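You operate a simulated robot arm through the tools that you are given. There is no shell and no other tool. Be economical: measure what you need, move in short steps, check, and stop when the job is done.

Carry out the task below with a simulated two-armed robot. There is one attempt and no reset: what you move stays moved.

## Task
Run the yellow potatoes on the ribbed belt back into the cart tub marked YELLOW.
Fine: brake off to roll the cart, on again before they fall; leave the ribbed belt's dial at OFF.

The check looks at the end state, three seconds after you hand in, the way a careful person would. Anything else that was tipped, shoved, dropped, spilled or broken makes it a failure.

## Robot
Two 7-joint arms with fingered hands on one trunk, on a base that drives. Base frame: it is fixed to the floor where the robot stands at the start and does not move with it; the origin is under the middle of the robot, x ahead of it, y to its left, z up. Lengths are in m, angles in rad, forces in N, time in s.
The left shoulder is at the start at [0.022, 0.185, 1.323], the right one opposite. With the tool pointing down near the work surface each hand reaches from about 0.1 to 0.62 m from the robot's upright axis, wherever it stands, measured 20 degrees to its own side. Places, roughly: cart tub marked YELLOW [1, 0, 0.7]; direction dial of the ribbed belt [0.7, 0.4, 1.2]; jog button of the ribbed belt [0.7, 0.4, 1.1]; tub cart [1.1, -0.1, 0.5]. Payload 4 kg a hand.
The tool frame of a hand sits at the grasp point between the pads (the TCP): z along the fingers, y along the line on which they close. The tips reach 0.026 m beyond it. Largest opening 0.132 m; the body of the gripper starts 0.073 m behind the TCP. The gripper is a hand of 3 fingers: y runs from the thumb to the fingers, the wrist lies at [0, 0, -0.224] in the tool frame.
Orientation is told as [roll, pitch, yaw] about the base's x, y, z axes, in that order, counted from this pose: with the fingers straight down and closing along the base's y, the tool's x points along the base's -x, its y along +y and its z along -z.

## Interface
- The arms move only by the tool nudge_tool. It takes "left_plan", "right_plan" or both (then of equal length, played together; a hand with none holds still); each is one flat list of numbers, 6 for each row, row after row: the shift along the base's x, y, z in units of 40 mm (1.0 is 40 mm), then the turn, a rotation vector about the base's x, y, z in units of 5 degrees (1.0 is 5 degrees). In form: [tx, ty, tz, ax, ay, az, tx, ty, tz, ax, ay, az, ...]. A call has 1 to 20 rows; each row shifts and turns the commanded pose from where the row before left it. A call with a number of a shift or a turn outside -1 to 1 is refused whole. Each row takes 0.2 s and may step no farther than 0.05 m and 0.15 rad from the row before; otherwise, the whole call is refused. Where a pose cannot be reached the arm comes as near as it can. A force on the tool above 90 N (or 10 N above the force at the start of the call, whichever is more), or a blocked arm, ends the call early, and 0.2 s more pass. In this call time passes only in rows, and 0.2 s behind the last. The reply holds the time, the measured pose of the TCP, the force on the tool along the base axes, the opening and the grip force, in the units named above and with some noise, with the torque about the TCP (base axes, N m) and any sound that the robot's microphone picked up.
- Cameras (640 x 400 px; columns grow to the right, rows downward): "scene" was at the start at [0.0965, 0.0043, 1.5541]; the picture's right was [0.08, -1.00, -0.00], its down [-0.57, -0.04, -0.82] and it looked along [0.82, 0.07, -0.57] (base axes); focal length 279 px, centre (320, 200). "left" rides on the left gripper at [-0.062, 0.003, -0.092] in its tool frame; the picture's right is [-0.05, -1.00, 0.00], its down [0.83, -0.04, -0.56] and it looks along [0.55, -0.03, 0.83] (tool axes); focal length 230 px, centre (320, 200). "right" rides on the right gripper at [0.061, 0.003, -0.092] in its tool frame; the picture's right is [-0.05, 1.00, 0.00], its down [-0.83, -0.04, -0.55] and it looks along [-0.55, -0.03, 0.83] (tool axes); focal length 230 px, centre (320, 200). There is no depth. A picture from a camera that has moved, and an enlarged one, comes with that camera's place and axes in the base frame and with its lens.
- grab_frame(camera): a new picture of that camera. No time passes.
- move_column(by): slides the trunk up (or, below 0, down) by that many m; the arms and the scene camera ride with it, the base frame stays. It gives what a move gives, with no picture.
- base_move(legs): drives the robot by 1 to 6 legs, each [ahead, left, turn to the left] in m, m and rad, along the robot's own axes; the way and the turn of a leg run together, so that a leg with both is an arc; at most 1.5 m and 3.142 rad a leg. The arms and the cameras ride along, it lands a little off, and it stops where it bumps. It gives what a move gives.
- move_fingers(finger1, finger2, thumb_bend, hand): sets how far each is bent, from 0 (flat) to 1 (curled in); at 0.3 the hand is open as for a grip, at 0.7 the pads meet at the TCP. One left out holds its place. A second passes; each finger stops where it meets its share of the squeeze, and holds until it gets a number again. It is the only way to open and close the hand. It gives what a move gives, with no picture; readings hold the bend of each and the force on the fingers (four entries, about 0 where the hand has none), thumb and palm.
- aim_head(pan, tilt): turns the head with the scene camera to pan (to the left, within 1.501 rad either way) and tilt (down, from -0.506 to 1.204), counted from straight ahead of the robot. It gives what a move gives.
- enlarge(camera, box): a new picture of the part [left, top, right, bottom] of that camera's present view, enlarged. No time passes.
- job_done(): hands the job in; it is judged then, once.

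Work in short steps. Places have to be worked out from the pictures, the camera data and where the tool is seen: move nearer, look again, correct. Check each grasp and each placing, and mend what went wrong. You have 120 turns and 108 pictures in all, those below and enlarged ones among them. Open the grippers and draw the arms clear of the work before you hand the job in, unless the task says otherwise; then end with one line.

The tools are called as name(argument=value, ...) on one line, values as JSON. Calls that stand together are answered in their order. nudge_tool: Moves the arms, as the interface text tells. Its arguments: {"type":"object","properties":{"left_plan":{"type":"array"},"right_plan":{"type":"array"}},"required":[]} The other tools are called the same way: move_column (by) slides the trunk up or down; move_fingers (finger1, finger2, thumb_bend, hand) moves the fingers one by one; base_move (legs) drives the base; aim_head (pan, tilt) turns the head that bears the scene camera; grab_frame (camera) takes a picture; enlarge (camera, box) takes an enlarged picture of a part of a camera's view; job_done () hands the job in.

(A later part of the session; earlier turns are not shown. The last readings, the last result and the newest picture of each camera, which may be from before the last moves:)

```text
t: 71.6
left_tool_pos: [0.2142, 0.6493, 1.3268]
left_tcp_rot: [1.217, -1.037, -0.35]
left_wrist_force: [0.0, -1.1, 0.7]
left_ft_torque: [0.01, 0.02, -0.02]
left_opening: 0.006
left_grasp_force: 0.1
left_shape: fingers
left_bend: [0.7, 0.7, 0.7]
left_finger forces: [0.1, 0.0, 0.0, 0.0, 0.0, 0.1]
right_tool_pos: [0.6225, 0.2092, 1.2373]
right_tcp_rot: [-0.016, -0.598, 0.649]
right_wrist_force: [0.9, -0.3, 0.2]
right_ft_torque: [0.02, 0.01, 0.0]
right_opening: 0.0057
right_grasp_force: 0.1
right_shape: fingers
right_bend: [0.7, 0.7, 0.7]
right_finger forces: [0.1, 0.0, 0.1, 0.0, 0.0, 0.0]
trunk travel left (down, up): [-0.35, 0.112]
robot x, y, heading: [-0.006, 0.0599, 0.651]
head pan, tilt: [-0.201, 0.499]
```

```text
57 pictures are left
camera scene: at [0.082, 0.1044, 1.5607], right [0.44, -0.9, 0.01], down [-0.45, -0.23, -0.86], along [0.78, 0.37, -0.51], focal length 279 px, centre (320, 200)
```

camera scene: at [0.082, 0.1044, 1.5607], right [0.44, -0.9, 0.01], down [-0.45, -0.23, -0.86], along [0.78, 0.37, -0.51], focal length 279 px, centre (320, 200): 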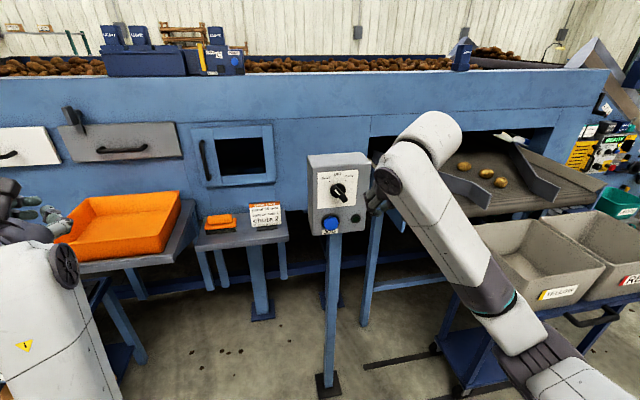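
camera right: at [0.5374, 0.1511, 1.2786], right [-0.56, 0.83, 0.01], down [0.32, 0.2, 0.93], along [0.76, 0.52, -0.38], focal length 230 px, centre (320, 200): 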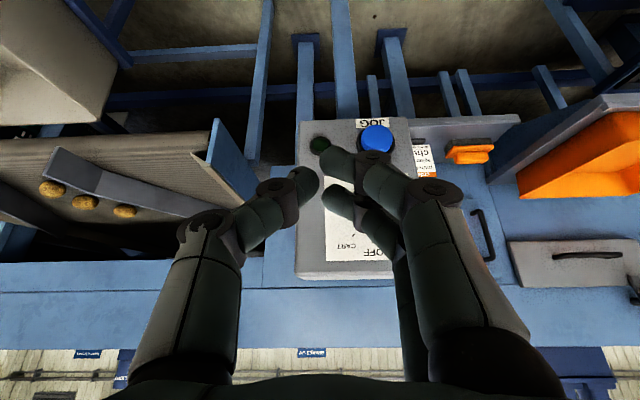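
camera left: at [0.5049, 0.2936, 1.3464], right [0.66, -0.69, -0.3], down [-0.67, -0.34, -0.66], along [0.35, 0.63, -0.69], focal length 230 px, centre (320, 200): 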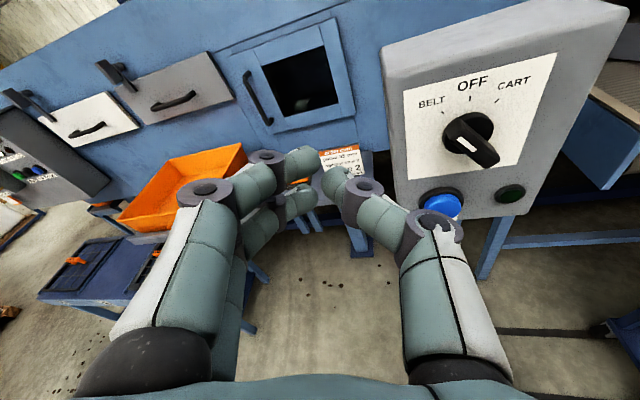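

Clean pose now, pitched ~34°. I try pitching further toward horizontal (+20°) for better engagement with dial and button.

nudge_tool(right_plan=[0, 0, 0, 0.6, -0.8, 0, 0, 0, 0, 0.6, -0.8, 0, 0, 0, 0, 0.6, -0.8, 0, 0, 0, 0, 0.6, -0.8, 0])

grab_frame(camera="right")

enlarge(camera="scene", box=[280, 130, 420, 250])

```text
t: 72.6
left_tool_pos: [0.2154, 0.6474, 1.3267]
left_tcp_rot: [1.219, -1.037, -0.351]
left_wrist_force: [1.0, 0.6, -0.3]
left_ft_torque: [0.02, -0.01, 0.02]
left_opening: 0.0058
left_grasp_force: 0.0
left_shape: fingers
left_bend: [0.7, 0.7, 0.7]
left_finger forces: [0.0, 0.1, 0.0, 0.1, 0.1, 0.0]
right_tool_pos: [0.6233, 0.2087, 1.2355]
right_tcp_rot: [-0.018, -0.948, 0.651]
right_wrist_force: [-1.3, 0.7, -0.7]
right_ft_torque: [0.01, 0.02, 0.0]
right_opening: 0.0057
right_grasp_force: 0.1
right_shape: fingers
right_bend: [0.7, 0.7, 0.7]
right_finger forces: [0.0, 0.0, 0.0, 0.1, 0.0, 0.0]
trunk travel left (down, up): [-0.35, 0.112]
robot x, y, heading: [-0.0094, 0.0604, 0.652]
head pan, tilt: [-0.201, 0.499]
```

```text
56 pictures are left
camera right: at [0.5332, 0.146, 1.2393], right [-0.57, 0.82, 0.03], down [0.05, -0.01, 1.0], along [0.82, 0.57, -0.03], focal length 230 px, centre (320, 200)
```

right: 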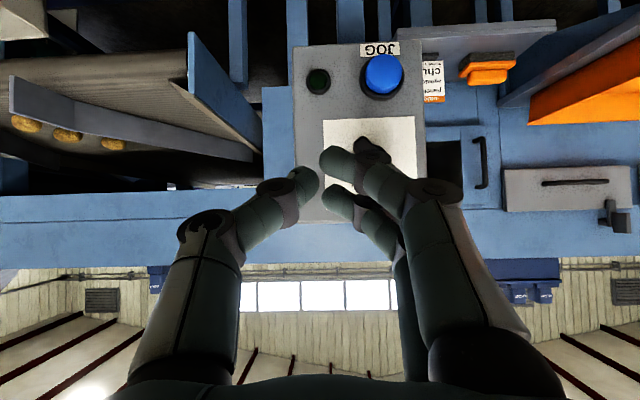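

```text
3.33 times, centred on (350, 190) of scene
camera zoom: at [0.0823, 0.1032, 1.5607], right [0.44, -0.9, 0.01], down [-0.45, -0.23, -0.86], along [0.78, 0.37, -0.51], focal length 929 px, centre (220, 233)
```

zoom: 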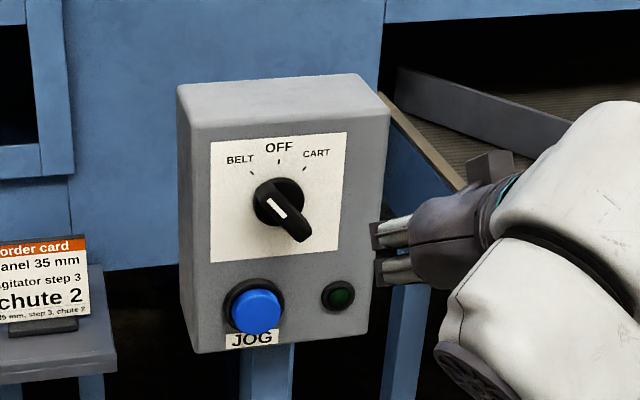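

Pitched 54° now. I move the closed fingertips left of the knob and forward to just short of it, then check.

nudge_tool(right_plan=[-0.48, 0.64, -0.16, 0, 0, 0, -0.48, 0.64, -0.16, 0, 0, 0, -0.48, 0.64, -0.16, 0, 0, 0, -0.48, 0.64, -0.16, 0, 0, 0, 0.64, 0.48, 0, 0, 0, 0, 0.64, 0.48, 0, 0, 0, 0, 0.64, 0.48, 0, 0, 0, 0])

grab_frame(camera="right")

enlarge(camera="scene", box=[280, 130, 420, 250])

```text
t: 74.2
left_tool_pos: [0.2156, 0.6497, 1.3246]
left_tcp_rot: [1.213, -1.035, -0.348]
left_wrist_force: [-0.5, 0.3, -0.5]
left_ft_torque: [-0.06, 0.0, -0.01]
left_opening: 0.0058
left_grasp_force: 0.0
left_shape: fingers
left_bend: [0.7, 0.7, 0.7]
left_finger forces: [0.0, 0.0, 0.0, 0.0, 0.0, 0.0]
right_tool_pos: [0.6267, 0.371, 1.2072]
right_tcp_rot: [-0.021, -0.945, 0.652]
right_wrist_force: [0.7, 0.0, -0.5]
right_ft_torque: [0.02, -0.03, -0.02]
right_opening: 0.0057
right_grasp_force: 0.0
right_shape: fingers
right_bend: [0.7, 0.7, 0.7]
right_finger forces: [0.1, 0.0, 0.1, 0.0, 0.0, 0.0]
trunk travel left (down, up): [-0.35, 0.112]
robot x, y, heading: [-0.0051, 0.0607, 0.654]
head pan, tilt: [-0.201, 0.499]
```

```text
54 pictures are left
camera right: at [0.5354, 0.3071, 1.2118], right [-0.57, 0.82, 0.03], down [0.05, 0.0, 1.0], along [0.82, 0.57, -0.04], focal length 230 px, centre (320, 200)
```

right: 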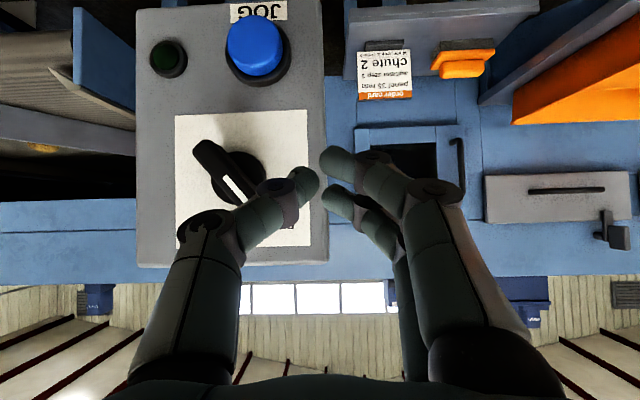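

```text
3.33 times, centred on (350, 190) of scene
camera zoom: at [0.0826, 0.1053, 1.5607], right [0.44, -0.9, 0.01], down [-0.45, -0.23, -0.86], along [0.78, 0.37, -0.51], focal length 929 px, centre (220, 233)
```

zoom: 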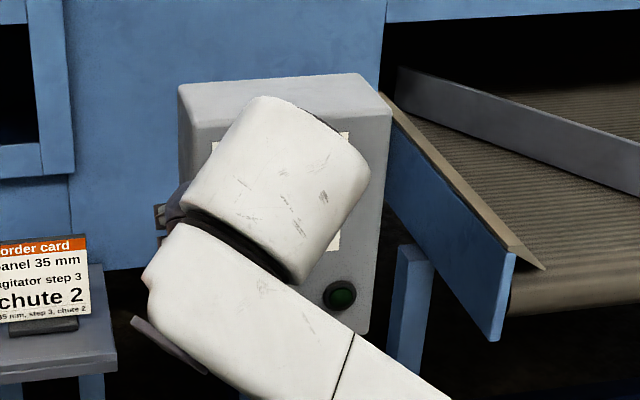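

The right camera looks squarely at the panel (inverted): knob centre at s≈0.137, z≈1.187, marked end up-left; fingertips are left of it with ~2 cm gap. I advance 4 cm then push right in small steps.

nudge_tool(right_plan=[0.4, 0.3, 0, 0, 0, 0, 0.42, 0.32, 0, 0, 0, 0, 0.18, -0.24, 0, 0, 0, 0, 0.18, -0.24, 0, 0, 0, 0, 0.18, -0.24, 0, 0, 0, 0, 0.18, -0.24, 0, 0, 0, 0])

grab_frame(camera="right")

```text
t: 75.6
left_tool_pos: [0.2107, 0.6489, 1.3265]
left_tcp_rot: [1.218, -1.04, -0.351]
left_wrist_force: [0.3, -0.4, 1.0]
left_ft_torque: [-0.01, -0.01, -0.03]
left_opening: 0.0059
left_grasp_force: 0.1
left_shape: fingers
left_bend: [0.7, 0.7, 0.7]
left_finger forces: [0.0, 0.1, 0.0, 0.0, 0.0, 0.1]
right_tool_pos: [0.6812, 0.3588, 1.2145]
right_tcp_rot: [-0.021, -0.954, 0.658]
right_wrist_force: [-13.3, 3.7, 11.2]
right_ft_torque: [0.01, -0.06, 0.06]
right_opening: 0.0001
right_grasp_force: 9.9
right_shape: fingers
right_bend: [0.69, 0.69, 0.77]
right_finger forces: [0.0, 0.1, 0.0, 0.0, 19.2, 0.0]
trunk travel left (down, up): [-0.35, 0.112]
robot x, y, heading: [-0.005, 0.0615, 0.655]
head pan, tilt: [-0.201, 0.499]
```

```text
52 pictures are left
camera right: at [0.5908, 0.2944, 1.2176], right [-0.57, 0.82, 0.03], down [0.04, -0.01, 1.0], along [0.82, 0.57, -0.03], focal length 230 px, centre (320, 200)
```

right: 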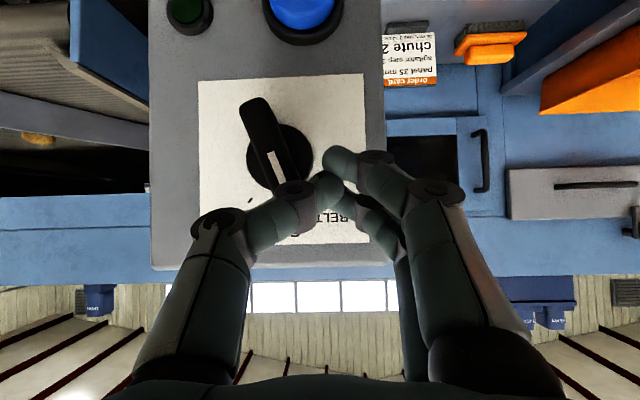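

The knob is turning (bar now ~20° left of vertical). I continue pushing right.

nudge_tool(right_plan=[0.18, -0.24, 0, 0, 0, 0, 0.18, -0.24, 0, 0, 0, 0, 0.18, -0.24, 0, 0, 0, 0])

grab_frame(camera="right")

```text
t: 76.4
left_tool_pos: [0.2093, 0.652, 1.3249]
left_tcp_rot: [1.216, -1.04, -0.348]
left_wrist_force: [-0.2, 0.7, 0.3]
left_ft_torque: [0.03, 0.01, 0.0]
left_opening: 0.0057
left_grasp_force: 0.1
left_shape: fingers
left_bend: [0.7, 0.7, 0.7]
left_finger forces: [0.0, 0.1, 0.1, 0.0, 0.0, 0.1]
right_tool_pos: [0.7008, 0.334, 1.2128]
right_tcp_rot: [-0.021, -0.952, 0.659]
right_wrist_force: [-23.1, 16.2, 11.5]
right_ft_torque: [0.35, 0.24, 0.25]
right_opening: 0.0052
right_grasp_force: 16.0
right_shape: fingers
right_bend: [0.65, 0.68, 0.78]
right_finger forces: [7.9, 0.1, 0.0, 0.0, 24.0, 0.0]
trunk travel left (down, up): [-0.35, 0.112]
robot x, y, heading: [-0.0082, 0.0609, 0.653]
head pan, tilt: [-0.201, 0.499]
```

```text
51 pictures are left
camera right: at [0.611, 0.2698, 1.2161], right [-0.57, 0.82, 0.03], down [0.04, -0.01, 1.0], along [0.82, 0.57, -0.03], focal length 230 px, centre (320, 200)
```

right: 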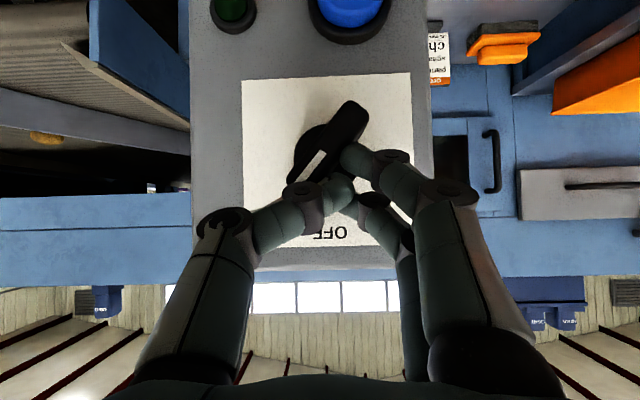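

The mark end now points up-right, near CART. I retreat straight back and verify.

nudge_tool(right_plan=[-0.5, -0.375, 0, 0, 0, 0, -0.8, -0.6, 0, 0, 0, 0, -0.8, -0.6, 0, 0, 0, 0])

grab_frame(camera="right")

```text
t: 77.2
left_tool_pos: [0.212, 0.6485, 1.3262]
left_tcp_rot: [1.218, -1.037, -0.351]
left_wrist_force: [-0.5, -0.1, -0.2]
left_ft_torque: [-0.01, 0.0, 0.0]
left_opening: 0.006
left_grasp_force: 0.0
left_shape: fingers
left_bend: [0.7, 0.7, 0.7]
left_finger forces: [0.1, 0.0, 0.0, 0.0, 0.1, 0.1]
right_tool_pos: [0.6213, 0.2677, 1.2114]
right_tcp_rot: [-0.025, -0.949, 0.65]
right_wrist_force: [-1.3, 0.0, -0.5]
right_ft_torque: [0.01, 0.04, 0.0]
right_opening: 0.0056
right_grasp_force: 0.0
right_shape: fingers
right_bend: [0.7, 0.7, 0.7]
right_finger forces: [0.1, 0.1, 0.0, 0.1, 0.1, 0.0]
trunk travel left (down, up): [-0.35, 0.112]
robot x, y, heading: [-0.0022, 0.0632, 0.65]
head pan, tilt: [-0.201, 0.499]
```

```text
50 pictures are left
camera right: at [0.5307, 0.2036, 1.215], right [-0.56, 0.82, 0.03], down [0.04, 0.0, 1.0], along [0.82, 0.57, -0.03], focal length 230 px, centre (320, 200)
```

right: 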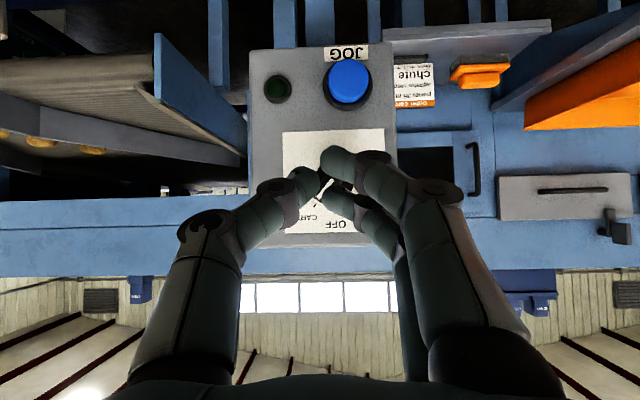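

The knob is hidden behind the fingers; I shift the hand right to see it.

nudge_tool(right_plan=[0.6, -0.8, 0, 0, 0, 0, 0.6, -0.8, 0, 0, 0, 0, 0.6, -0.8, 0, 0, 0, 0])

enlarge(camera="scene", box=[290, 140, 390, 240])

```text
t: 78.0
left_tool_pos: [0.2158, 0.6477, 1.3267]
left_tcp_rot: [1.218, -1.035, -0.351]
left_wrist_force: [0.1, 0.4, -0.3]
left_ft_torque: [0.01, 0.0, 0.0]
left_opening: 0.006
left_grasp_force: 0.1
left_shape: fingers
left_bend: [0.7, 0.7, 0.7]
left_finger forces: [0.1, 0.1, 0.1, 0.1, 0.0, 0.1]
right_tool_pos: [0.6963, 0.1701, 1.2077]
right_tcp_rot: [-0.021, -0.946, 0.652]
right_wrist_force: [0.0, 0.0, -0.4]
right_ft_torque: [0.0, 0.02, -0.03]
right_opening: 0.0058
right_grasp_force: 0.0
right_shape: fingers
right_bend: [0.7, 0.7, 0.7]
right_finger forces: [0.1, 0.0, 0.1, 0.0, 0.0, 0.0]
trunk travel left (down, up): [-0.35, 0.112]
robot x, y, heading: [-0.0029, 0.0633, 0.652]
head pan, tilt: [-0.201, 0.499]
```

```text
4.00 times, centred on (340, 190) of scene
camera zoom: at [0.083, 0.1028, 1.5607], right [0.44, -0.9, 0.01], down [-0.45, -0.23, -0.86], along [0.78, 0.37, -0.51], focal length 1114 px, centre (240, 240)
```

zoom: 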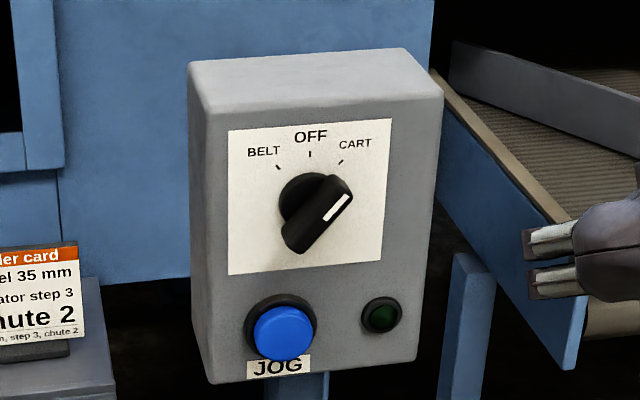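

The dial is at CART. Next, bring the fingertips in front of the JOG button (about s=0.128, z=1.078).

nudge_tool(right_plan=[0, 0, -0.94, 0, 0, 0, 0, 0, -0.94, 0, 0, 0, 0, 0, -0.94, 0, 0, 0, -0.58, 0.77, 0, 0, 0, 0, -0.58, 0.77, 0, 0, 0, 0, -0.58, 0.77, 0, 0, 0, 0, -0.58, 0.77, 0, 0, 0, 0, 0.64, 0.48, 0, 0, 0, 0])

grab_frame(camera="right")

enlarge(camera="scene", box=[290, 140, 390, 240])

```text
t: 79.8
left_tool_pos: [0.2162, 0.6498, 1.3252]
left_tcp_rot: [1.215, -1.035, -0.348]
left_wrist_force: [1.2, -0.6, 0.4]
left_ft_torque: [-0.02, 0.0, 0.0]
left_opening: 0.0059
left_grasp_force: 0.1
left_shape: fingers
left_bend: [0.7, 0.7, 0.7]
left_finger forces: [0.0, 0.0, 0.1, 0.0, 0.0, 0.0]
right_tool_pos: [0.6314, 0.3142, 1.0962]
right_tcp_rot: [-0.023, -0.945, 0.651]
right_wrist_force: [0.3, 0.4, 0.8]
right_ft_torque: [-0.02, 0.01, -0.02]
right_opening: 0.0056
right_grasp_force: 0.1
right_shape: fingers
right_bend: [0.7, 0.7, 0.7]
right_finger forces: [0.0, 0.0, 0.0, 0.0, 0.0, 0.0]
trunk travel left (down, up): [-0.35, 0.112]
robot x, y, heading: [-0.0053, 0.0626, 0.649]
head pan, tilt: [-0.201, 0.499]
```

```text
48 pictures are left
camera right: at [0.541, 0.2499, 1.1005], right [-0.57, 0.82, 0.03], down [0.05, 0.0, 1.0], along [0.82, 0.57, -0.04], focal length 230 px, centre (320, 200)
```

right: 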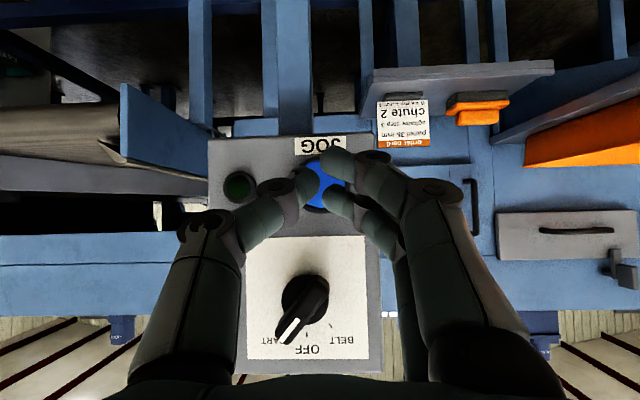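

```text
4.00 times, centred on (340, 190) of scene
camera zoom: at [0.0837, 0.1048, 1.5606], right [0.44, -0.9, 0.01], down [-0.46, -0.23, -0.86], along [0.78, 0.37, -0.51], focal length 1114 px, centre (240, 240)
```

zoom: 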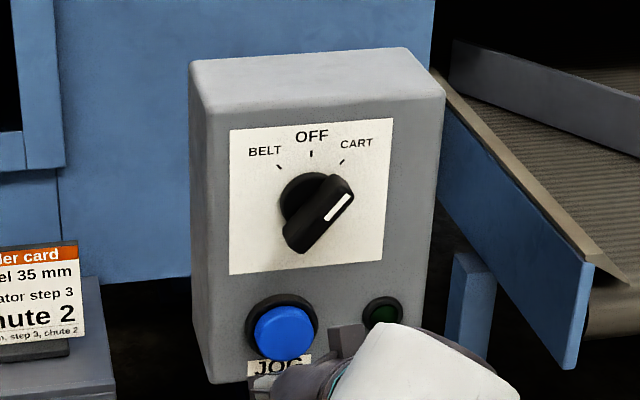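

Fingertips are aligned with the button. I press forward in small steps.

nudge_tool(right_plan=[0.4, 0.3, 0, 0, 0, 0, 0.4, 0.3, 0, 0, 0, 0, 0.2, 0.15, 0, 0, 0, 0, 0.2, 0.15, 0, 0, 0, 0])

grab_frame(camera="scene")

grab_frame(camera="right")

```text
t: 80.8
left_tool_pos: [0.2159, 0.6494, 1.3258]
left_tcp_rot: [1.214, -1.036, -0.349]
left_wrist_force: [-0.5, 0.3, -0.3]
left_ft_torque: [0.02, -0.01, 0.0]
left_opening: 0.0059
left_grasp_force: 0.1
left_shape: fingers
left_bend: [0.7, 0.7, 0.7]
left_finger forces: [0.1, 0.0, 0.0, 0.1, 0.1, 0.0]
right_tool_pos: [0.6789, 0.3487, 1.0971]
right_tcp_rot: [-0.02, -0.947, 0.654]
right_wrist_force: [-0.2, 0.4, 0.6]
right_ft_torque: [-0.03, 0.02, -0.03]
right_opening: 0.0058
right_grasp_force: 0.1
right_shape: fingers
right_bend: [0.7, 0.7, 0.7]
right_finger forces: [0.0, 0.1, 0.0, 0.1, 0.0, 0.1]
trunk travel left (down, up): [-0.35, 0.112]
robot x, y, heading: [-0.0022, 0.0629, 0.654]
head pan, tilt: [-0.201, 0.499]
```

```text
46 pictures are left
camera scene: at [0.0827, 0.105, 1.5607], right [0.44, -0.9, 0.01], down [-0.45, -0.23, -0.86], along [0.78, 0.37, -0.51], focal length 279 px, centre (320, 200)
```

scene: 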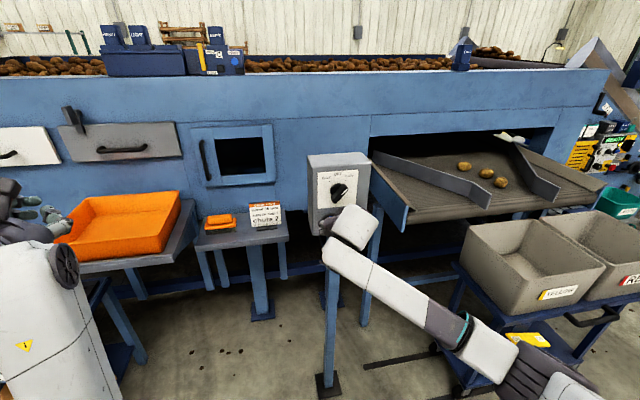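

```text
45 pictures are left
camera right: at [0.5882, 0.2849, 1.1005], right [-0.57, 0.82, 0.03], down [0.05, 0.0, 1.0], along [0.82, 0.57, -0.04], focal length 230 px, centre (320, 200)
```

right: 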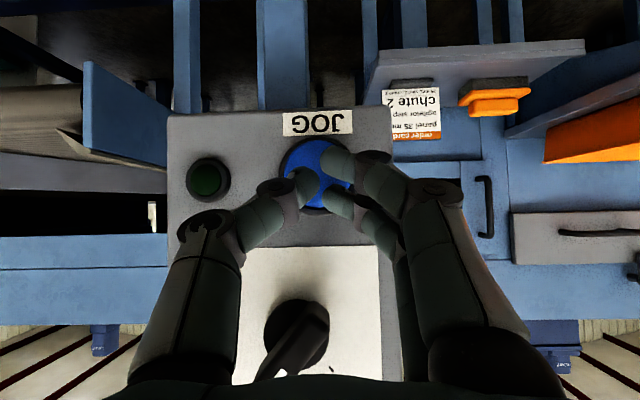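

No contact yet; I continue with small steps.

nudge_tool(right_plan=[0.2, 0.15, 0, 0, 0, 0, 0.2, 0.15, 0, 0, 0, 0, 0.16, 0.12, 0, 0, 0, 0])

grab_frame(camera="scene")

```text
t: 81.6
left_tool_pos: [0.2079, 0.6453, 1.328]
left_tcp_rot: [1.226, -1.04, -0.358]
left_wrist_force: [0.9, -0.3, 0.1]
left_ft_torque: [0.03, 0.0, -0.01]
left_opening: 0.0059
left_grasp_force: 0.0
left_shape: fingers
left_bend: [0.7, 0.7, 0.7]
left_finger forces: [0.0, 0.1, 0.0, 0.0, 0.0, 0.0]
right_tool_pos: [0.6915, 0.3609, 1.0963]
right_tcp_rot: [-0.021, -0.945, 0.654]
right_wrist_force: [-42.9, -22.9, -10.1]
right_ft_torque: [-0.18, 0.27, -0.01]
right_opening: 0.0043
right_grasp_force: 25.2
right_shape: fingers
right_bend: [0.7, 0.78, 0.71]
right_finger forces: [0.1, 31.5, 0.0, 0.0, 19.2, 0.0]
trunk travel left (down, up): [-0.35, 0.112]
robot x, y, heading: [-0.005, 0.0579, 0.652]
head pan, tilt: [-0.201, 0.499]
heard: click
```

```text
44 pictures are left
camera scene: at [0.0743, 0.0994, 1.5612], right [0.44, -0.9, 0.01], down [-0.45, -0.22, -0.86], along [0.78, 0.37, -0.5], focal length 279 px, centre (320, 200)
```

scene: 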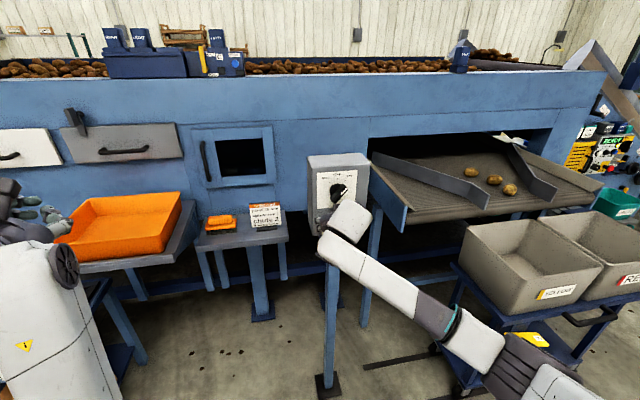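

Click heard and the potatoes advanced toward the cart. I hold the button a little and look again.

nudge_tool(right_plan=[0, 0, 0, 0, 0, 0, 0, 0, 0, 0, 0, 0, 0, 0, 0, 0, 0, 0, 0, 0, 0, 0, 0, 0, 0, 0, 0, 0, 0, 0])

grab_frame(camera="scene")

```text
t: 82.8
left_tool_pos: [0.2085, 0.6443, 1.3295]
left_tcp_rot: [1.227, -1.041, -0.358]
left_wrist_force: [-0.8, -0.1, 1.2]
left_ft_torque: [0.01, 0.0, 0.0]
left_opening: 0.0057
left_grasp_force: 0.0
left_shape: fingers
left_bend: [0.7, 0.7, 0.7]
left_finger forces: [0.0, 0.1, 0.1, 0.0, 0.0, 0.0]
right_tool_pos: [0.6915, 0.3605, 1.0974]
right_tcp_rot: [-0.023, -0.945, 0.655]
right_wrist_force: [-47.0, -27.4, -11.1]
right_ft_torque: [-0.27, 0.37, -0.08]
right_opening: 0.0036
right_grasp_force: 29.1
right_shape: fingers
right_bend: [0.7, 0.78, 0.72]
right_finger forces: [0.0, 31.7, 0.0, 0.0, 26.6, 0.0]
trunk travel left (down, up): [-0.35, 0.112]
robot x, y, heading: [-0.0048, 0.0595, 0.651]
head pan, tilt: [-0.201, 0.499]
```

```text
43 pictures are left
camera scene: at [0.0744, 0.0994, 1.5613], right [0.44, -0.9, 0.01], down [-0.45, -0.22, -0.86], along [0.78, 0.37, -0.5], focal length 279 px, centre (320, 200)
```

scene: 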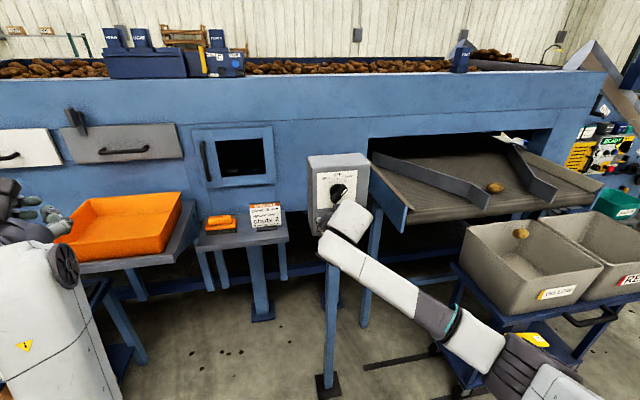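

Two have gone, one mid-fall above YELLOW; one remains on the belt. I hold a little longer.

nudge_tool(right_plan=[0, 0, 0, 0, 0, 0, 0, 0, 0, 0, 0, 0, 0, 0, 0, 0, 0, 0])

grab_frame(camera="scene")

```text
t: 83.6
left_tool_pos: [0.2079, 0.6448, 1.3295]
left_tcp_rot: [1.228, -1.039, -0.357]
left_wrist_force: [-0.4, 0.2, -0.5]
left_ft_torque: [-0.02, -0.03, -0.02]
left_opening: 0.006
left_grasp_force: 0.1
left_shape: fingers
left_bend: [0.7, 0.7, 0.7]
left_finger forces: [0.0, 0.1, 0.0, 0.0, 0.1, 0.0]
right_tool_pos: [0.6924, 0.3608, 1.0959]
right_tcp_rot: [-0.025, -0.944, 0.656]
right_wrist_force: [-47.4, -27.4, -12.0]
right_ft_torque: [-0.25, 0.39, -0.13]
right_opening: 0.0036
right_grasp_force: 29.0
right_shape: fingers
right_bend: [0.7, 0.78, 0.72]
right_finger forces: [0.0, 31.7, 0.0, 0.0, 26.5, 0.0]
trunk travel left (down, up): [-0.35, 0.112]
robot x, y, heading: [-0.0078, 0.0606, 0.65]
head pan, tilt: [-0.201, 0.499]
```

```text
42 pictures are left
camera scene: at [0.0744, 0.0994, 1.5613], right [0.44, -0.9, 0.01], down [-0.45, -0.22, -0.86], along [0.78, 0.37, -0.5], focal length 279 px, centre (320, 200)
```

scene: 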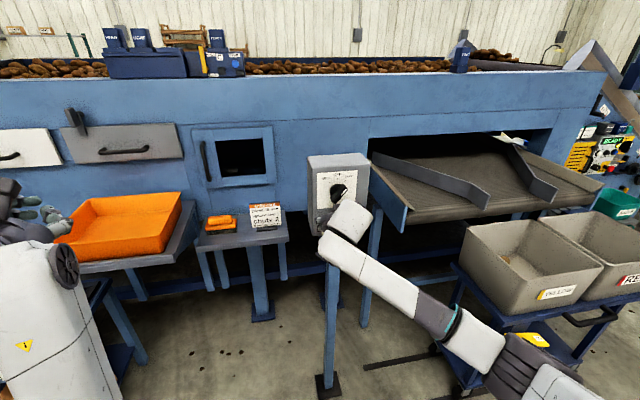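

The belt is clear. I release the button, back off, and position right of the knob's upper end to push it back to OFF.

nudge_tool(right_plan=[-0.8, -0.6, 0, 0, 0, 0, -0.8, -0.6, 0, 0, 0, 0, -0.8, -0.6, 0, 0, 0, 0, 0.6, -0.8, 0.7, 0, 0, 0, 0.6, -0.8, 0.7, 0, 0, 0, 0.3, -0.4, 0.7, 0, 0, 0, 0, 0, 0.7, 0, 0, 0, 0.48, 0.36, 0, 0, 0, 0])

grab_frame(camera="right")

enlarge(camera="scene", box=[300, 140, 640, 340])

```text
t: 85.4
left_tool_pos: [0.2156, 0.6502, 1.3253]
left_tcp_rot: [1.216, -1.038, -0.35]
left_wrist_force: [0.0, 0.3, 0.6]
left_ft_torque: [-0.02, 0.0, -0.01]
left_opening: 0.0061
left_grasp_force: 0.0
left_shape: fingers
left_bend: [0.7, 0.7, 0.7]
left_finger forces: [0.0, 0.1, 0.0, 0.0, 0.1, 0.0]
right_tool_pos: [0.6838, 0.2289, 1.2065]
right_tcp_rot: [-0.022, -0.945, 0.65]
right_wrist_force: [0.1, -0.1, 0.8]
right_ft_torque: [-0.01, 0.02, -0.01]
right_opening: 0.0058
right_grasp_force: 0.1
right_shape: fingers
right_bend: [0.7, 0.7, 0.7]
right_finger forces: [0.1, 0.0, 0.1, 0.0, 0.0, 0.1]
trunk travel left (down, up): [-0.35, 0.112]
robot x, y, heading: [-0.0072, 0.0628, 0.651]
head pan, tilt: [-0.201, 0.499]
```

```text
41 pictures are left
camera right: at [0.5919, 0.1653, 1.211], right [-0.57, 0.82, 0.03], down [0.05, 0.0, 1.0], along [0.82, 0.57, -0.04], focal length 230 px, centre (320, 200)
```

right: 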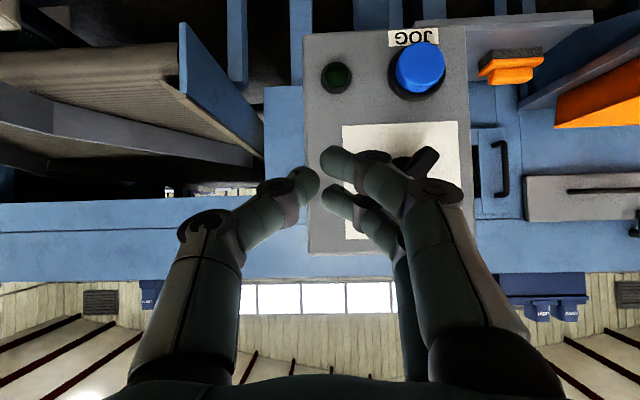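

```text
1.88 times, centred on (470, 240) of scene
camera zoom: at [0.0832, 0.105, 1.5606], right [0.44, -0.9, 0.01], down [-0.45, -0.23, -0.86], along [0.78, 0.37, -0.51], focal length 524 px, centre (38, 125)
```

zoom: 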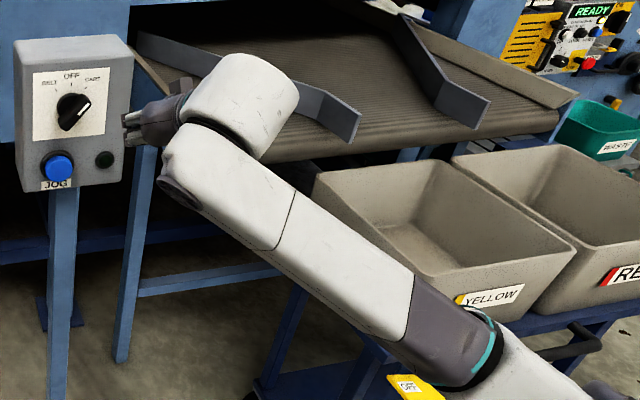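

Hand is right of the knob. I advance to knob depth and ease left in small steps, watching.

nudge_tool(right_plan=[0.64, 0.48, 0, 0, 0, 0, 0.64, 0.48, 0, 0, 0, 0, 0.4, 0.3, 0, 0, 0, 0, -0.18, 0.24, 0, 0, 0, 0, -0.18, 0.24, 0, 0, 0, 0, -0.18, 0.24, 0, 0, 0, 0])

grab_frame(camera="right")

enlarge(camera="scene", box=[290, 140, 390, 240])

```text
t: 86.8
left_tool_pos: [0.2157, 0.6476, 1.3262]
left_tcp_rot: [1.219, -1.036, -0.352]
left_wrist_force: [-0.3, -0.8, 0.6]
left_ft_torque: [0.02, 0.0, 0.0]
left_opening: 0.0058
left_grasp_force: 0.1
left_shape: fingers
left_bend: [0.7, 0.7, 0.7]
left_finger forces: [0.0, 0.1, 0.0, 0.0, 0.0, 0.0]
right_tool_pos: [0.7291, 0.3043, 1.2076]
right_tcp_rot: [-0.019, -0.948, 0.648]
right_wrist_force: [0.5, -3.1, 0.4]
right_ft_torque: [-0.04, -0.01, 0.02]
right_opening: 0.0025
right_grasp_force: 2.5
right_shape: fingers
right_bend: [0.71, 0.7, 0.7]
right_finger forces: [3.0, 2.1, 0.0, 0.1, 0.0, 0.1]
trunk travel left (down, up): [-0.35, 0.112]
robot x, y, heading: [-0.0066, 0.0637, 0.65]
head pan, tilt: [-0.201, 0.499]
```

```text
39 pictures are left
camera right: at [0.6375, 0.2405, 1.2124], right [-0.57, 0.82, 0.03], down [0.05, 0.0, 1.0], along [0.82, 0.57, -0.04], focal length 230 px, centre (320, 200)
```

right: 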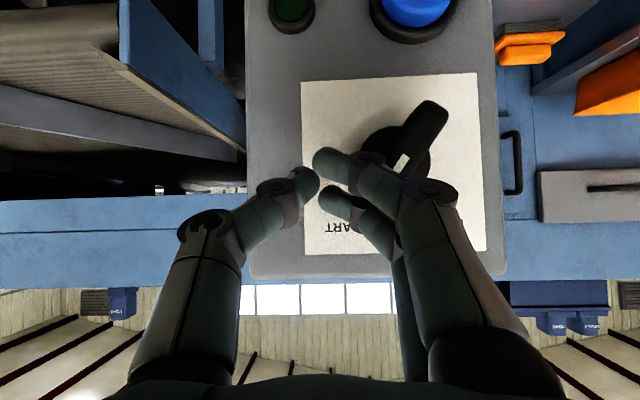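

```text
4.00 times, centred on (340, 190) of scene
camera zoom: at [0.0824, 0.1028, 1.5608], right [0.44, -0.9, 0.01], down [-0.45, -0.23, -0.86], along [0.78, 0.37, -0.51], focal length 1114 px, centre (240, 240)
```

zoom: 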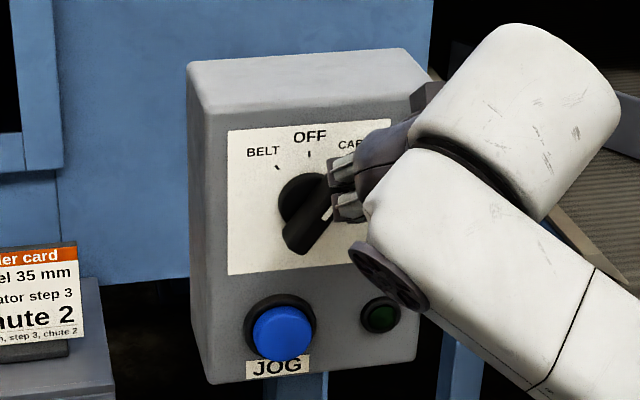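

Just touching (3 N). Scene view shows the contact on the upper end; I push left 2 cm more and look.

nudge_tool(right_plan=[-0.18, 0.24, 0, 0, 0, 0, -0.18, 0.24, 0, 0, 0, 0])

enlarge(camera="scene", box=[290, 140, 390, 240])

enlarge(camera="right", box=[220, 50, 540, 280])

```text
t: 87.4
left_tool_pos: [0.2126, 0.647, 1.3279]
left_tcp_rot: [1.221, -1.039, -0.354]
left_wrist_force: [0.2, 0.2, -0.7]
left_ft_torque: [-0.02, 0.02, 0.0]
left_opening: 0.0057
left_grasp_force: 0.0
left_shape: fingers
left_bend: [0.7, 0.7, 0.7]
left_finger forces: [0.0, 0.0, 0.0, 0.1, 0.0, 0.0]
right_tool_pos: [0.7103, 0.3218, 1.2154]
right_tcp_rot: [-0.017, -0.958, 0.647]
right_wrist_force: [5.5, -5.4, 24.1]
right_ft_torque: [0.38, -0.01, -0.12]
right_opening: 0.0005
right_grasp_force: 14.8
right_shape: fingers
right_bend: [0.72, 0.72, 0.7]
right_finger forces: [6.7, 23.0, 0.0, 0.0, 0.0, 0.0]
trunk travel left (down, up): [-0.35, 0.112]
robot x, y, heading: [-0.0083, 0.0619, 0.652]
head pan, tilt: [-0.201, 0.499]
```

```text
4.00 times, centred on (340, 190) of scene
camera zoom: at [0.0797, 0.1017, 1.5613], right [0.44, -0.9, 0.01], down [-0.45, -0.22, -0.86], along [0.78, 0.37, -0.51], focal length 1114 px, centre (240, 240)
```

zoom: 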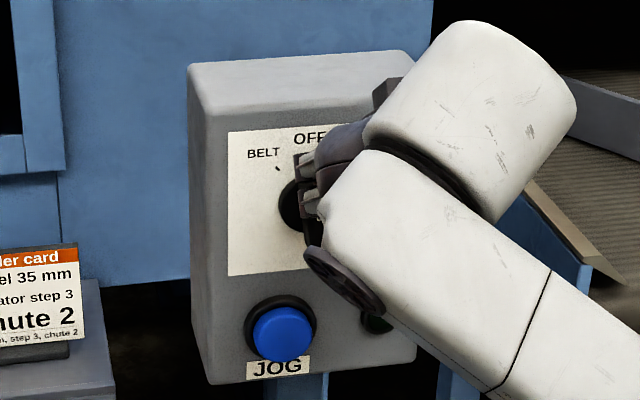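

```text
1.74 times, centred on (380, 165) of right
camera zoom: at [0.6205, 0.2587, 1.2187], right [-0.57, 0.82, 0.03], down [0.04, -0.01, 1.0], along [0.82, 0.57, -0.02], focal length 400 px, centre (216, 261)
```

zoom: 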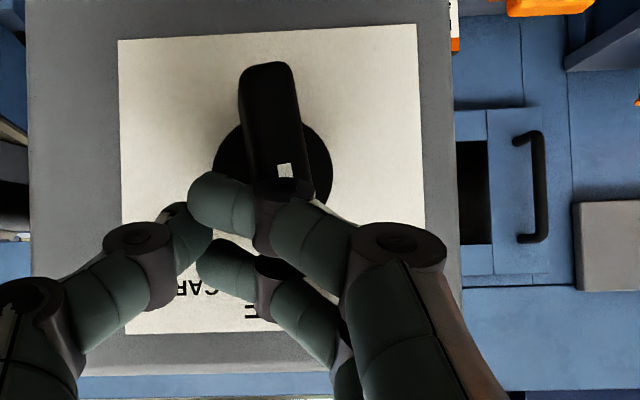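

The bar is near vertical, roughly at OFF. I back off straight and verify.

nudge_tool(right_plan=[0.06, -0.08, 0, 0, 0, 0, -0.5, -0.375, 0, 0, 0, 0, -0.8, -0.6, 0, 0, 0, 0, -0.8, -0.6, 0, 0, 0, 0, 0.6, -0.8, 0, 0, 0, 0, 0.6, -0.8, 0, 0, 0, 0, 0.6, -0.8, 0, 0, 0, 0])

enlarge(camera="scene", box=[290, 140, 390, 240])

```text
t: 89.0
left_tool_pos: [0.2138, 0.6486, 1.3266]
left_tcp_rot: [1.218, -1.039, -0.35]
left_wrist_force: [-0.4, -0.3, 0.6]
left_ft_torque: [0.01, 0.01, 0.0]
left_opening: 0.0058
left_grasp_force: 0.0
left_shape: fingers
left_bend: [0.7, 0.7, 0.7]
left_finger forces: [0.0, 0.0, 0.0, 0.0, 0.0, 0.0]
right_tool_pos: [0.7022, 0.1611, 1.2107]
right_tcp_rot: [-0.019, -0.947, 0.652]
right_wrist_force: [0.3, -0.2, -0.6]
right_ft_torque: [-0.02, 0.03, 0.02]
right_opening: 0.0056
right_grasp_force: 0.0
right_shape: fingers
right_bend: [0.7, 0.7, 0.7]
right_finger forces: [0.1, 0.0, 0.0, 0.1, 0.0, 0.1]
trunk travel left (down, up): [-0.35, 0.112]
robot x, y, heading: [-0.0037, 0.0622, 0.65]
head pan, tilt: [-0.201, 0.499]
```

```text
4.00 times, centred on (340, 190) of scene
camera zoom: at [0.0823, 0.1029, 1.5608], right [0.44, -0.9, 0.01], down [-0.45, -0.23, -0.86], along [0.78, 0.37, -0.51], focal length 1114 px, centre (240, 240)
```

zoom: 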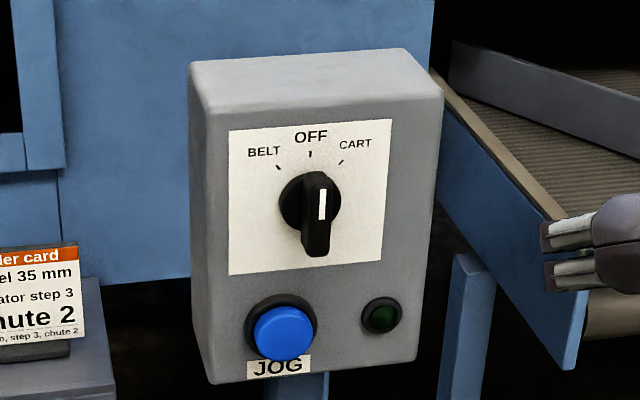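

The dial snapped to OFF. I back the robot away, open both hands, and drive right to check inside the YELLOW tub and the brake.

base_move(legs=[[-0.3, 0, 0], [0, -0.6, 0]])

move_fingers(hand="right", finger1=0.3, finger2=0.3, thumb_bend=0.3)

move_fingers(hand="left", finger1=0.3, finger2=0.3, thumb_bend=0.3)

move_column(by=0.1)

aim_head(pan=-0.3, tilt=0.55)

grab_frame(camera="scene")

```text
t: 94.1
left_tool_pos: [0.3378, -0.0086, 1.3258]
left_tcp_rot: [1.217, -1.037, -0.345]
left_wrist_force: [-0.3, 0.0, 0.2]
left_ft_torque: [0.01, -0.03, 0.01]
left_opening: 0.0059
left_grasp_force: 0.0
left_shape: fingers
left_bend: [0.7, 0.7, 0.7]
left_finger forces: [0.1, 0.0, 0.0, 0.1, 0.0, 0.0]
right_tool_pos: [0.8259, -0.493, 1.2111]
right_tcp_rot: [-0.021, -0.946, 0.657]
right_wrist_force: [-0.1, -0.2, 0.5]
right_ft_torque: [0.0, -0.01, -0.03]
right_opening: 0.0055
right_grasp_force: 0.0
right_shape: fingers
right_bend: [0.7, 0.7, 0.7]
right_finger forces: [0.0, 0.1, 0.0, 0.1, 0.0, 0.0]
trunk travel left (down, up): [-0.35, 0.112]
robot x, y, heading: [0.1217, -0.5973, 0.656]
head pan, tilt: [-0.201, 0.499]
```

```text
t: 95.1
left_tool_pos: [0.3377, -0.0094, 1.3253]
left_tcp_rot: [1.216, -1.036, -0.344]
left_wrist_force: [-0.6, 0.4, 0.4]
left_ft_torque: [-0.02, 0.0, 0.02]
left_opening: 0.0059
left_grasp_force: 0.0
left_shape: fingers
left_bend: [0.7, 0.7, 0.7]
left_finger forces: [0.0, 0.0, 0.0, 0.0, 0.0, 0.0]
right_tool_pos: [0.8266, -0.493, 1.2106]
right_tcp_rot: [-0.02, -0.947, 0.656]
right_wrist_force: [-0.7, 0.3, -0.2]
right_ft_torque: [0.03, 0.0, 0.01]
right_opening: 0.1339
right_grasp_force: 0.0
right_shape: fingers
right_bend: [0.3, 0.3, 0.3]
right_finger forces: [0.1, 0.0, 0.0, 0.0, 0.1, 0.1]
trunk travel left (down, up): [-0.35, 0.112]
robot x, y, heading: [0.1214, -0.6013, 0.656]
head pan, tilt: [-0.201, 0.499]
```

```text
t: 96.1
left_tool_pos: [0.3369, -0.0093, 1.3266]
left_tcp_rot: [1.216, -1.037, -0.345]
left_wrist_force: [0.0, 0.0, 0.0]
left_ft_torque: [0.02, 0.0, 0.0]
left_opening: 0.1338
left_grasp_force: 0.1
left_shape: fingers
left_bend: [0.3, 0.3, 0.3]
left_finger forces: [0.0, 0.0, 0.0, 0.0, 0.0, 0.1]
right_tool_pos: [0.827, -0.4942, 1.2106]
right_tcp_rot: [-0.02, -0.945, 0.655]
right_wrist_force: [0.1, -0.1, 0.5]
right_ft_torque: [0.01, 0.05, 0.02]
right_opening: 0.1339
right_grasp_force: 0.1
right_shape: fingers
right_bend: [0.3, 0.3, 0.3]
right_finger forces: [0.1, 0.0, 0.0, 0.0, 0.0, 0.1]
trunk travel left (down, up): [-0.35, 0.112]
robot x, y, heading: [0.1204, -0.5976, 0.661]
head pan, tilt: [-0.201, 0.499]
```

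```text
t: 97.0
left_tool_pos: [0.3112, 0.0126, 1.4136]
left_tcp_rot: [1.358, -0.912, -0.395]
left_wrist_force: [-0.2, 0.5, 0.2]
left_ft_torque: [0.03, -0.02, -0.01]
left_opening: 0.1341
left_grasp_force: 0.1
left_shape: fingers
left_bend: [0.3, 0.3, 0.3]
left_finger forces: [0.1, 0.1, 0.0, 0.1, 0.1, 0.0]
right_tool_pos: [0.8268, -0.4939, 1.2857]
right_tcp_rot: [-0.022, -0.949, 0.658]
right_wrist_force: [-0.3, -0.2, -0.3]
right_ft_torque: [0.0, -0.02, -0.01]
right_opening: 0.134
right_grasp_force: 0.1
right_shape: fingers
right_bend: [0.3, 0.3, 0.3]
right_finger forces: [0.1, 0.0, 0.0, 0.1, 0.1, 0.1]
trunk travel left (down, up): [-0.421, 0.041]
robot x, y, heading: [0.1219, -0.6025, 0.655]
head pan, tilt: [-0.201, 0.499]
stopped: the arm was blocked; the commanded pose is now the measured one
```

```text
t: 97.7
left_tool_pos: [0.3123, 0.0115, 1.4121]
left_tcp_rot: [1.353, -0.913, -0.392]
left_wrist_force: [0.9, 0.2, 0.4]
left_ft_torque: [0.03, -0.01, -0.01]
left_opening: 0.1339
left_grasp_force: 0.1
left_shape: fingers
left_bend: [0.3, 0.3, 0.3]
left_finger forces: [0.0, 0.0, 0.0, 0.0, 0.0, 0.1]
right_tool_pos: [0.8273, -0.4936, 1.2839]
right_tcp_rot: [-0.019, -0.95, 0.656]
right_wrist_force: [0.1, 0.3, -0.1]
right_ft_torque: [0.01, -0.01, 0.04]
right_opening: 0.1343
right_grasp_force: 0.1
right_shape: fingers
right_bend: [0.3, 0.3, 0.3]
right_finger forces: [0.0, 0.0, 0.1, 0.0, 0.0, 0.0]
trunk travel left (down, up): [-0.421, 0.041]
robot x, y, heading: [0.1189, -0.5999, 0.657]
head pan, tilt: [-0.3, 0.55]
```

```text
34 pictures are left
camera scene: at [0.1978, -0.5736, 1.6313], right [0.35, -0.94, 0.0], down [-0.49, -0.19, -0.85], along [0.8, 0.3, -0.53], focal length 279 px, centre (320, 200)
```

scene: 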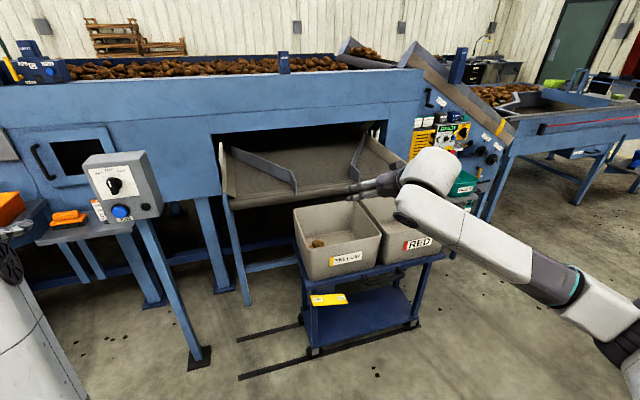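

Potatoes appear in YELLOW; I enlarge the tub, the brake and the dial to confirm, and check the right-hand camera's view too.

enlarge(camera="scene", box=[280, 180, 460, 310])

enlarge(camera="scene", box=[70, 120, 330, 320])

grab_frame(camera="right")

```text
3.08 times, centred on (370, 245) of scene
camera zoom: at [0.1978, -0.5736, 1.6313], right [0.35, -0.94, 0.0], down [-0.49, -0.19, -0.85], along [0.8, 0.3, -0.53], focal length 857 px, centre (166, 62)
```

zoom: 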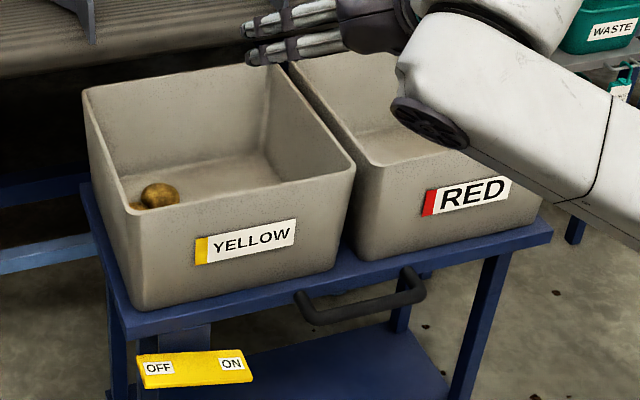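

```text
2.00 times, centred on (200, 220) of scene
camera zoom: at [0.1978, -0.5736, 1.6313], right [0.35, -0.94, 0.0], down [-0.49, -0.19, -0.85], along [0.8, 0.3, -0.53], focal length 557 px, centre (560, 160)
```

zoom: 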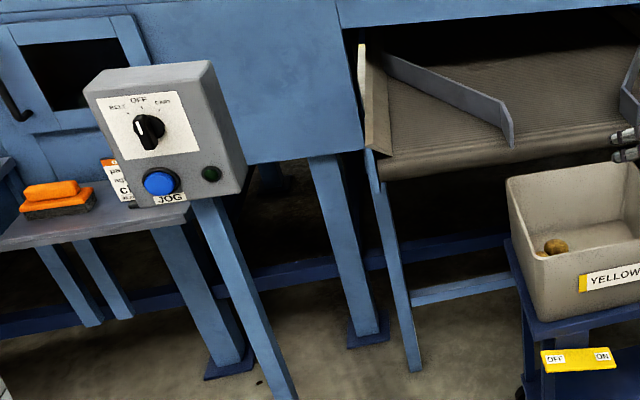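

```text
31 pictures are left
camera right: at [0.7367, -0.5582, 1.2869], right [-0.57, 0.82, 0.03], down [0.04, -0.01, 1.0], along [0.82, 0.57, -0.03], focal length 230 px, centre (320, 200)
```

right: 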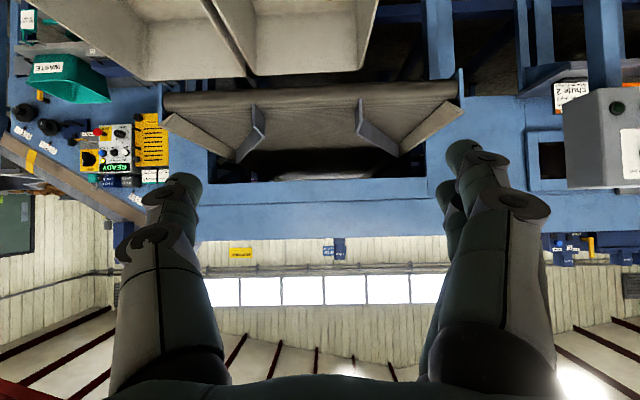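

Two potatoes are visible in YELLOW; a third may be hidden by the front wall. I drive to look straight down into the tub.

base_move(legs=[[0, -0.4, 0], [0.3, 0, 0]])

aim_head(pan=0.0, tilt=0.85)

grab_frame(camera="scene")

```text
t: 101.8
left_tool_pos: [0.799, -0.1312, 1.4111]
left_tcp_rot: [1.356, -0.912, -0.399]
left_wrist_force: [-0.9, 0.2, -0.4]
left_ft_torque: [0.02, -0.03, -0.03]
left_opening: 0.1339
left_grasp_force: 0.1
left_shape: fingers
left_bend: [0.3, 0.3, 0.3]
left_finger forces: [0.1, 0.0, 0.0, 0.0, 0.0, 0.0]
right_tool_pos: [1.3104, -0.6409, 1.2843]
right_tcp_rot: [-0.019, -0.951, 0.649]
right_wrist_force: [0.3, -0.3, -0.9]
right_ft_torque: [0.02, 0.02, 0.01]
right_opening: 0.1339
right_grasp_force: 0.0
right_shape: fingers
right_bend: [0.3, 0.3, 0.3]
right_finger forces: [0.0, 0.0, 0.0, 0.1, 0.0, 0.0]
trunk travel left (down, up): [-0.421, 0.041]
robot x, y, heading: [0.606, -0.7407, 0.65]
head pan, tilt: [-0.3, 0.55]
```

```text
t: 102.6
left_tool_pos: [0.8026, -0.1296, 1.41]
left_tcp_rot: [1.355, -0.912, -0.397]
left_wrist_force: [0.3, 0.2, -0.1]
left_ft_torque: [-0.04, -0.01, 0.03]
left_opening: 0.1337
left_grasp_force: 0.0
left_shape: fingers
left_bend: [0.3, 0.3, 0.3]
left_finger forces: [0.0, 0.0, 0.0, 0.1, 0.0, 0.0]
right_tool_pos: [1.3138, -0.6404, 1.2815]
right_tcp_rot: [-0.021, -0.95, 0.649]
right_wrist_force: [0.6, -0.5, -0.3]
right_ft_torque: [0.03, 0.01, -0.04]
right_opening: 0.1342
right_grasp_force: 0.1
right_shape: fingers
right_bend: [0.3, 0.3, 0.3]
right_finger forces: [0.0, 0.0, 0.1, 0.0, 0.1, 0.0]
trunk travel left (down, up): [-0.421, 0.041]
robot x, y, heading: [0.604, -0.7381, 0.658]
head pan, tilt: [0.0, 0.85]
```

```text
30 pictures are left
camera scene: at [0.6618, -0.6988, 1.6058], right [0.6, -0.8, 0.0], down [-0.6, -0.46, -0.66], along [0.52, 0.4, -0.75], focal length 279 px, centre (320, 200)
```

scene: 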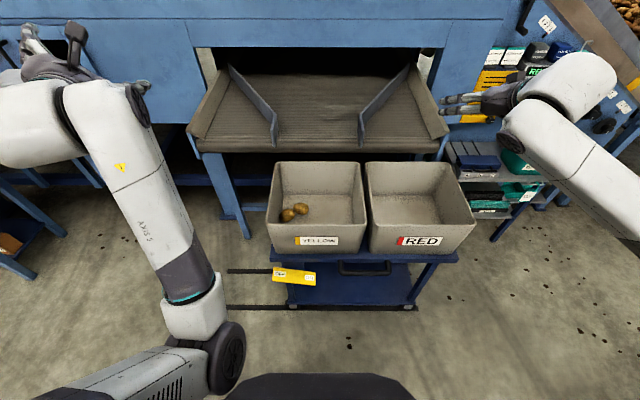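

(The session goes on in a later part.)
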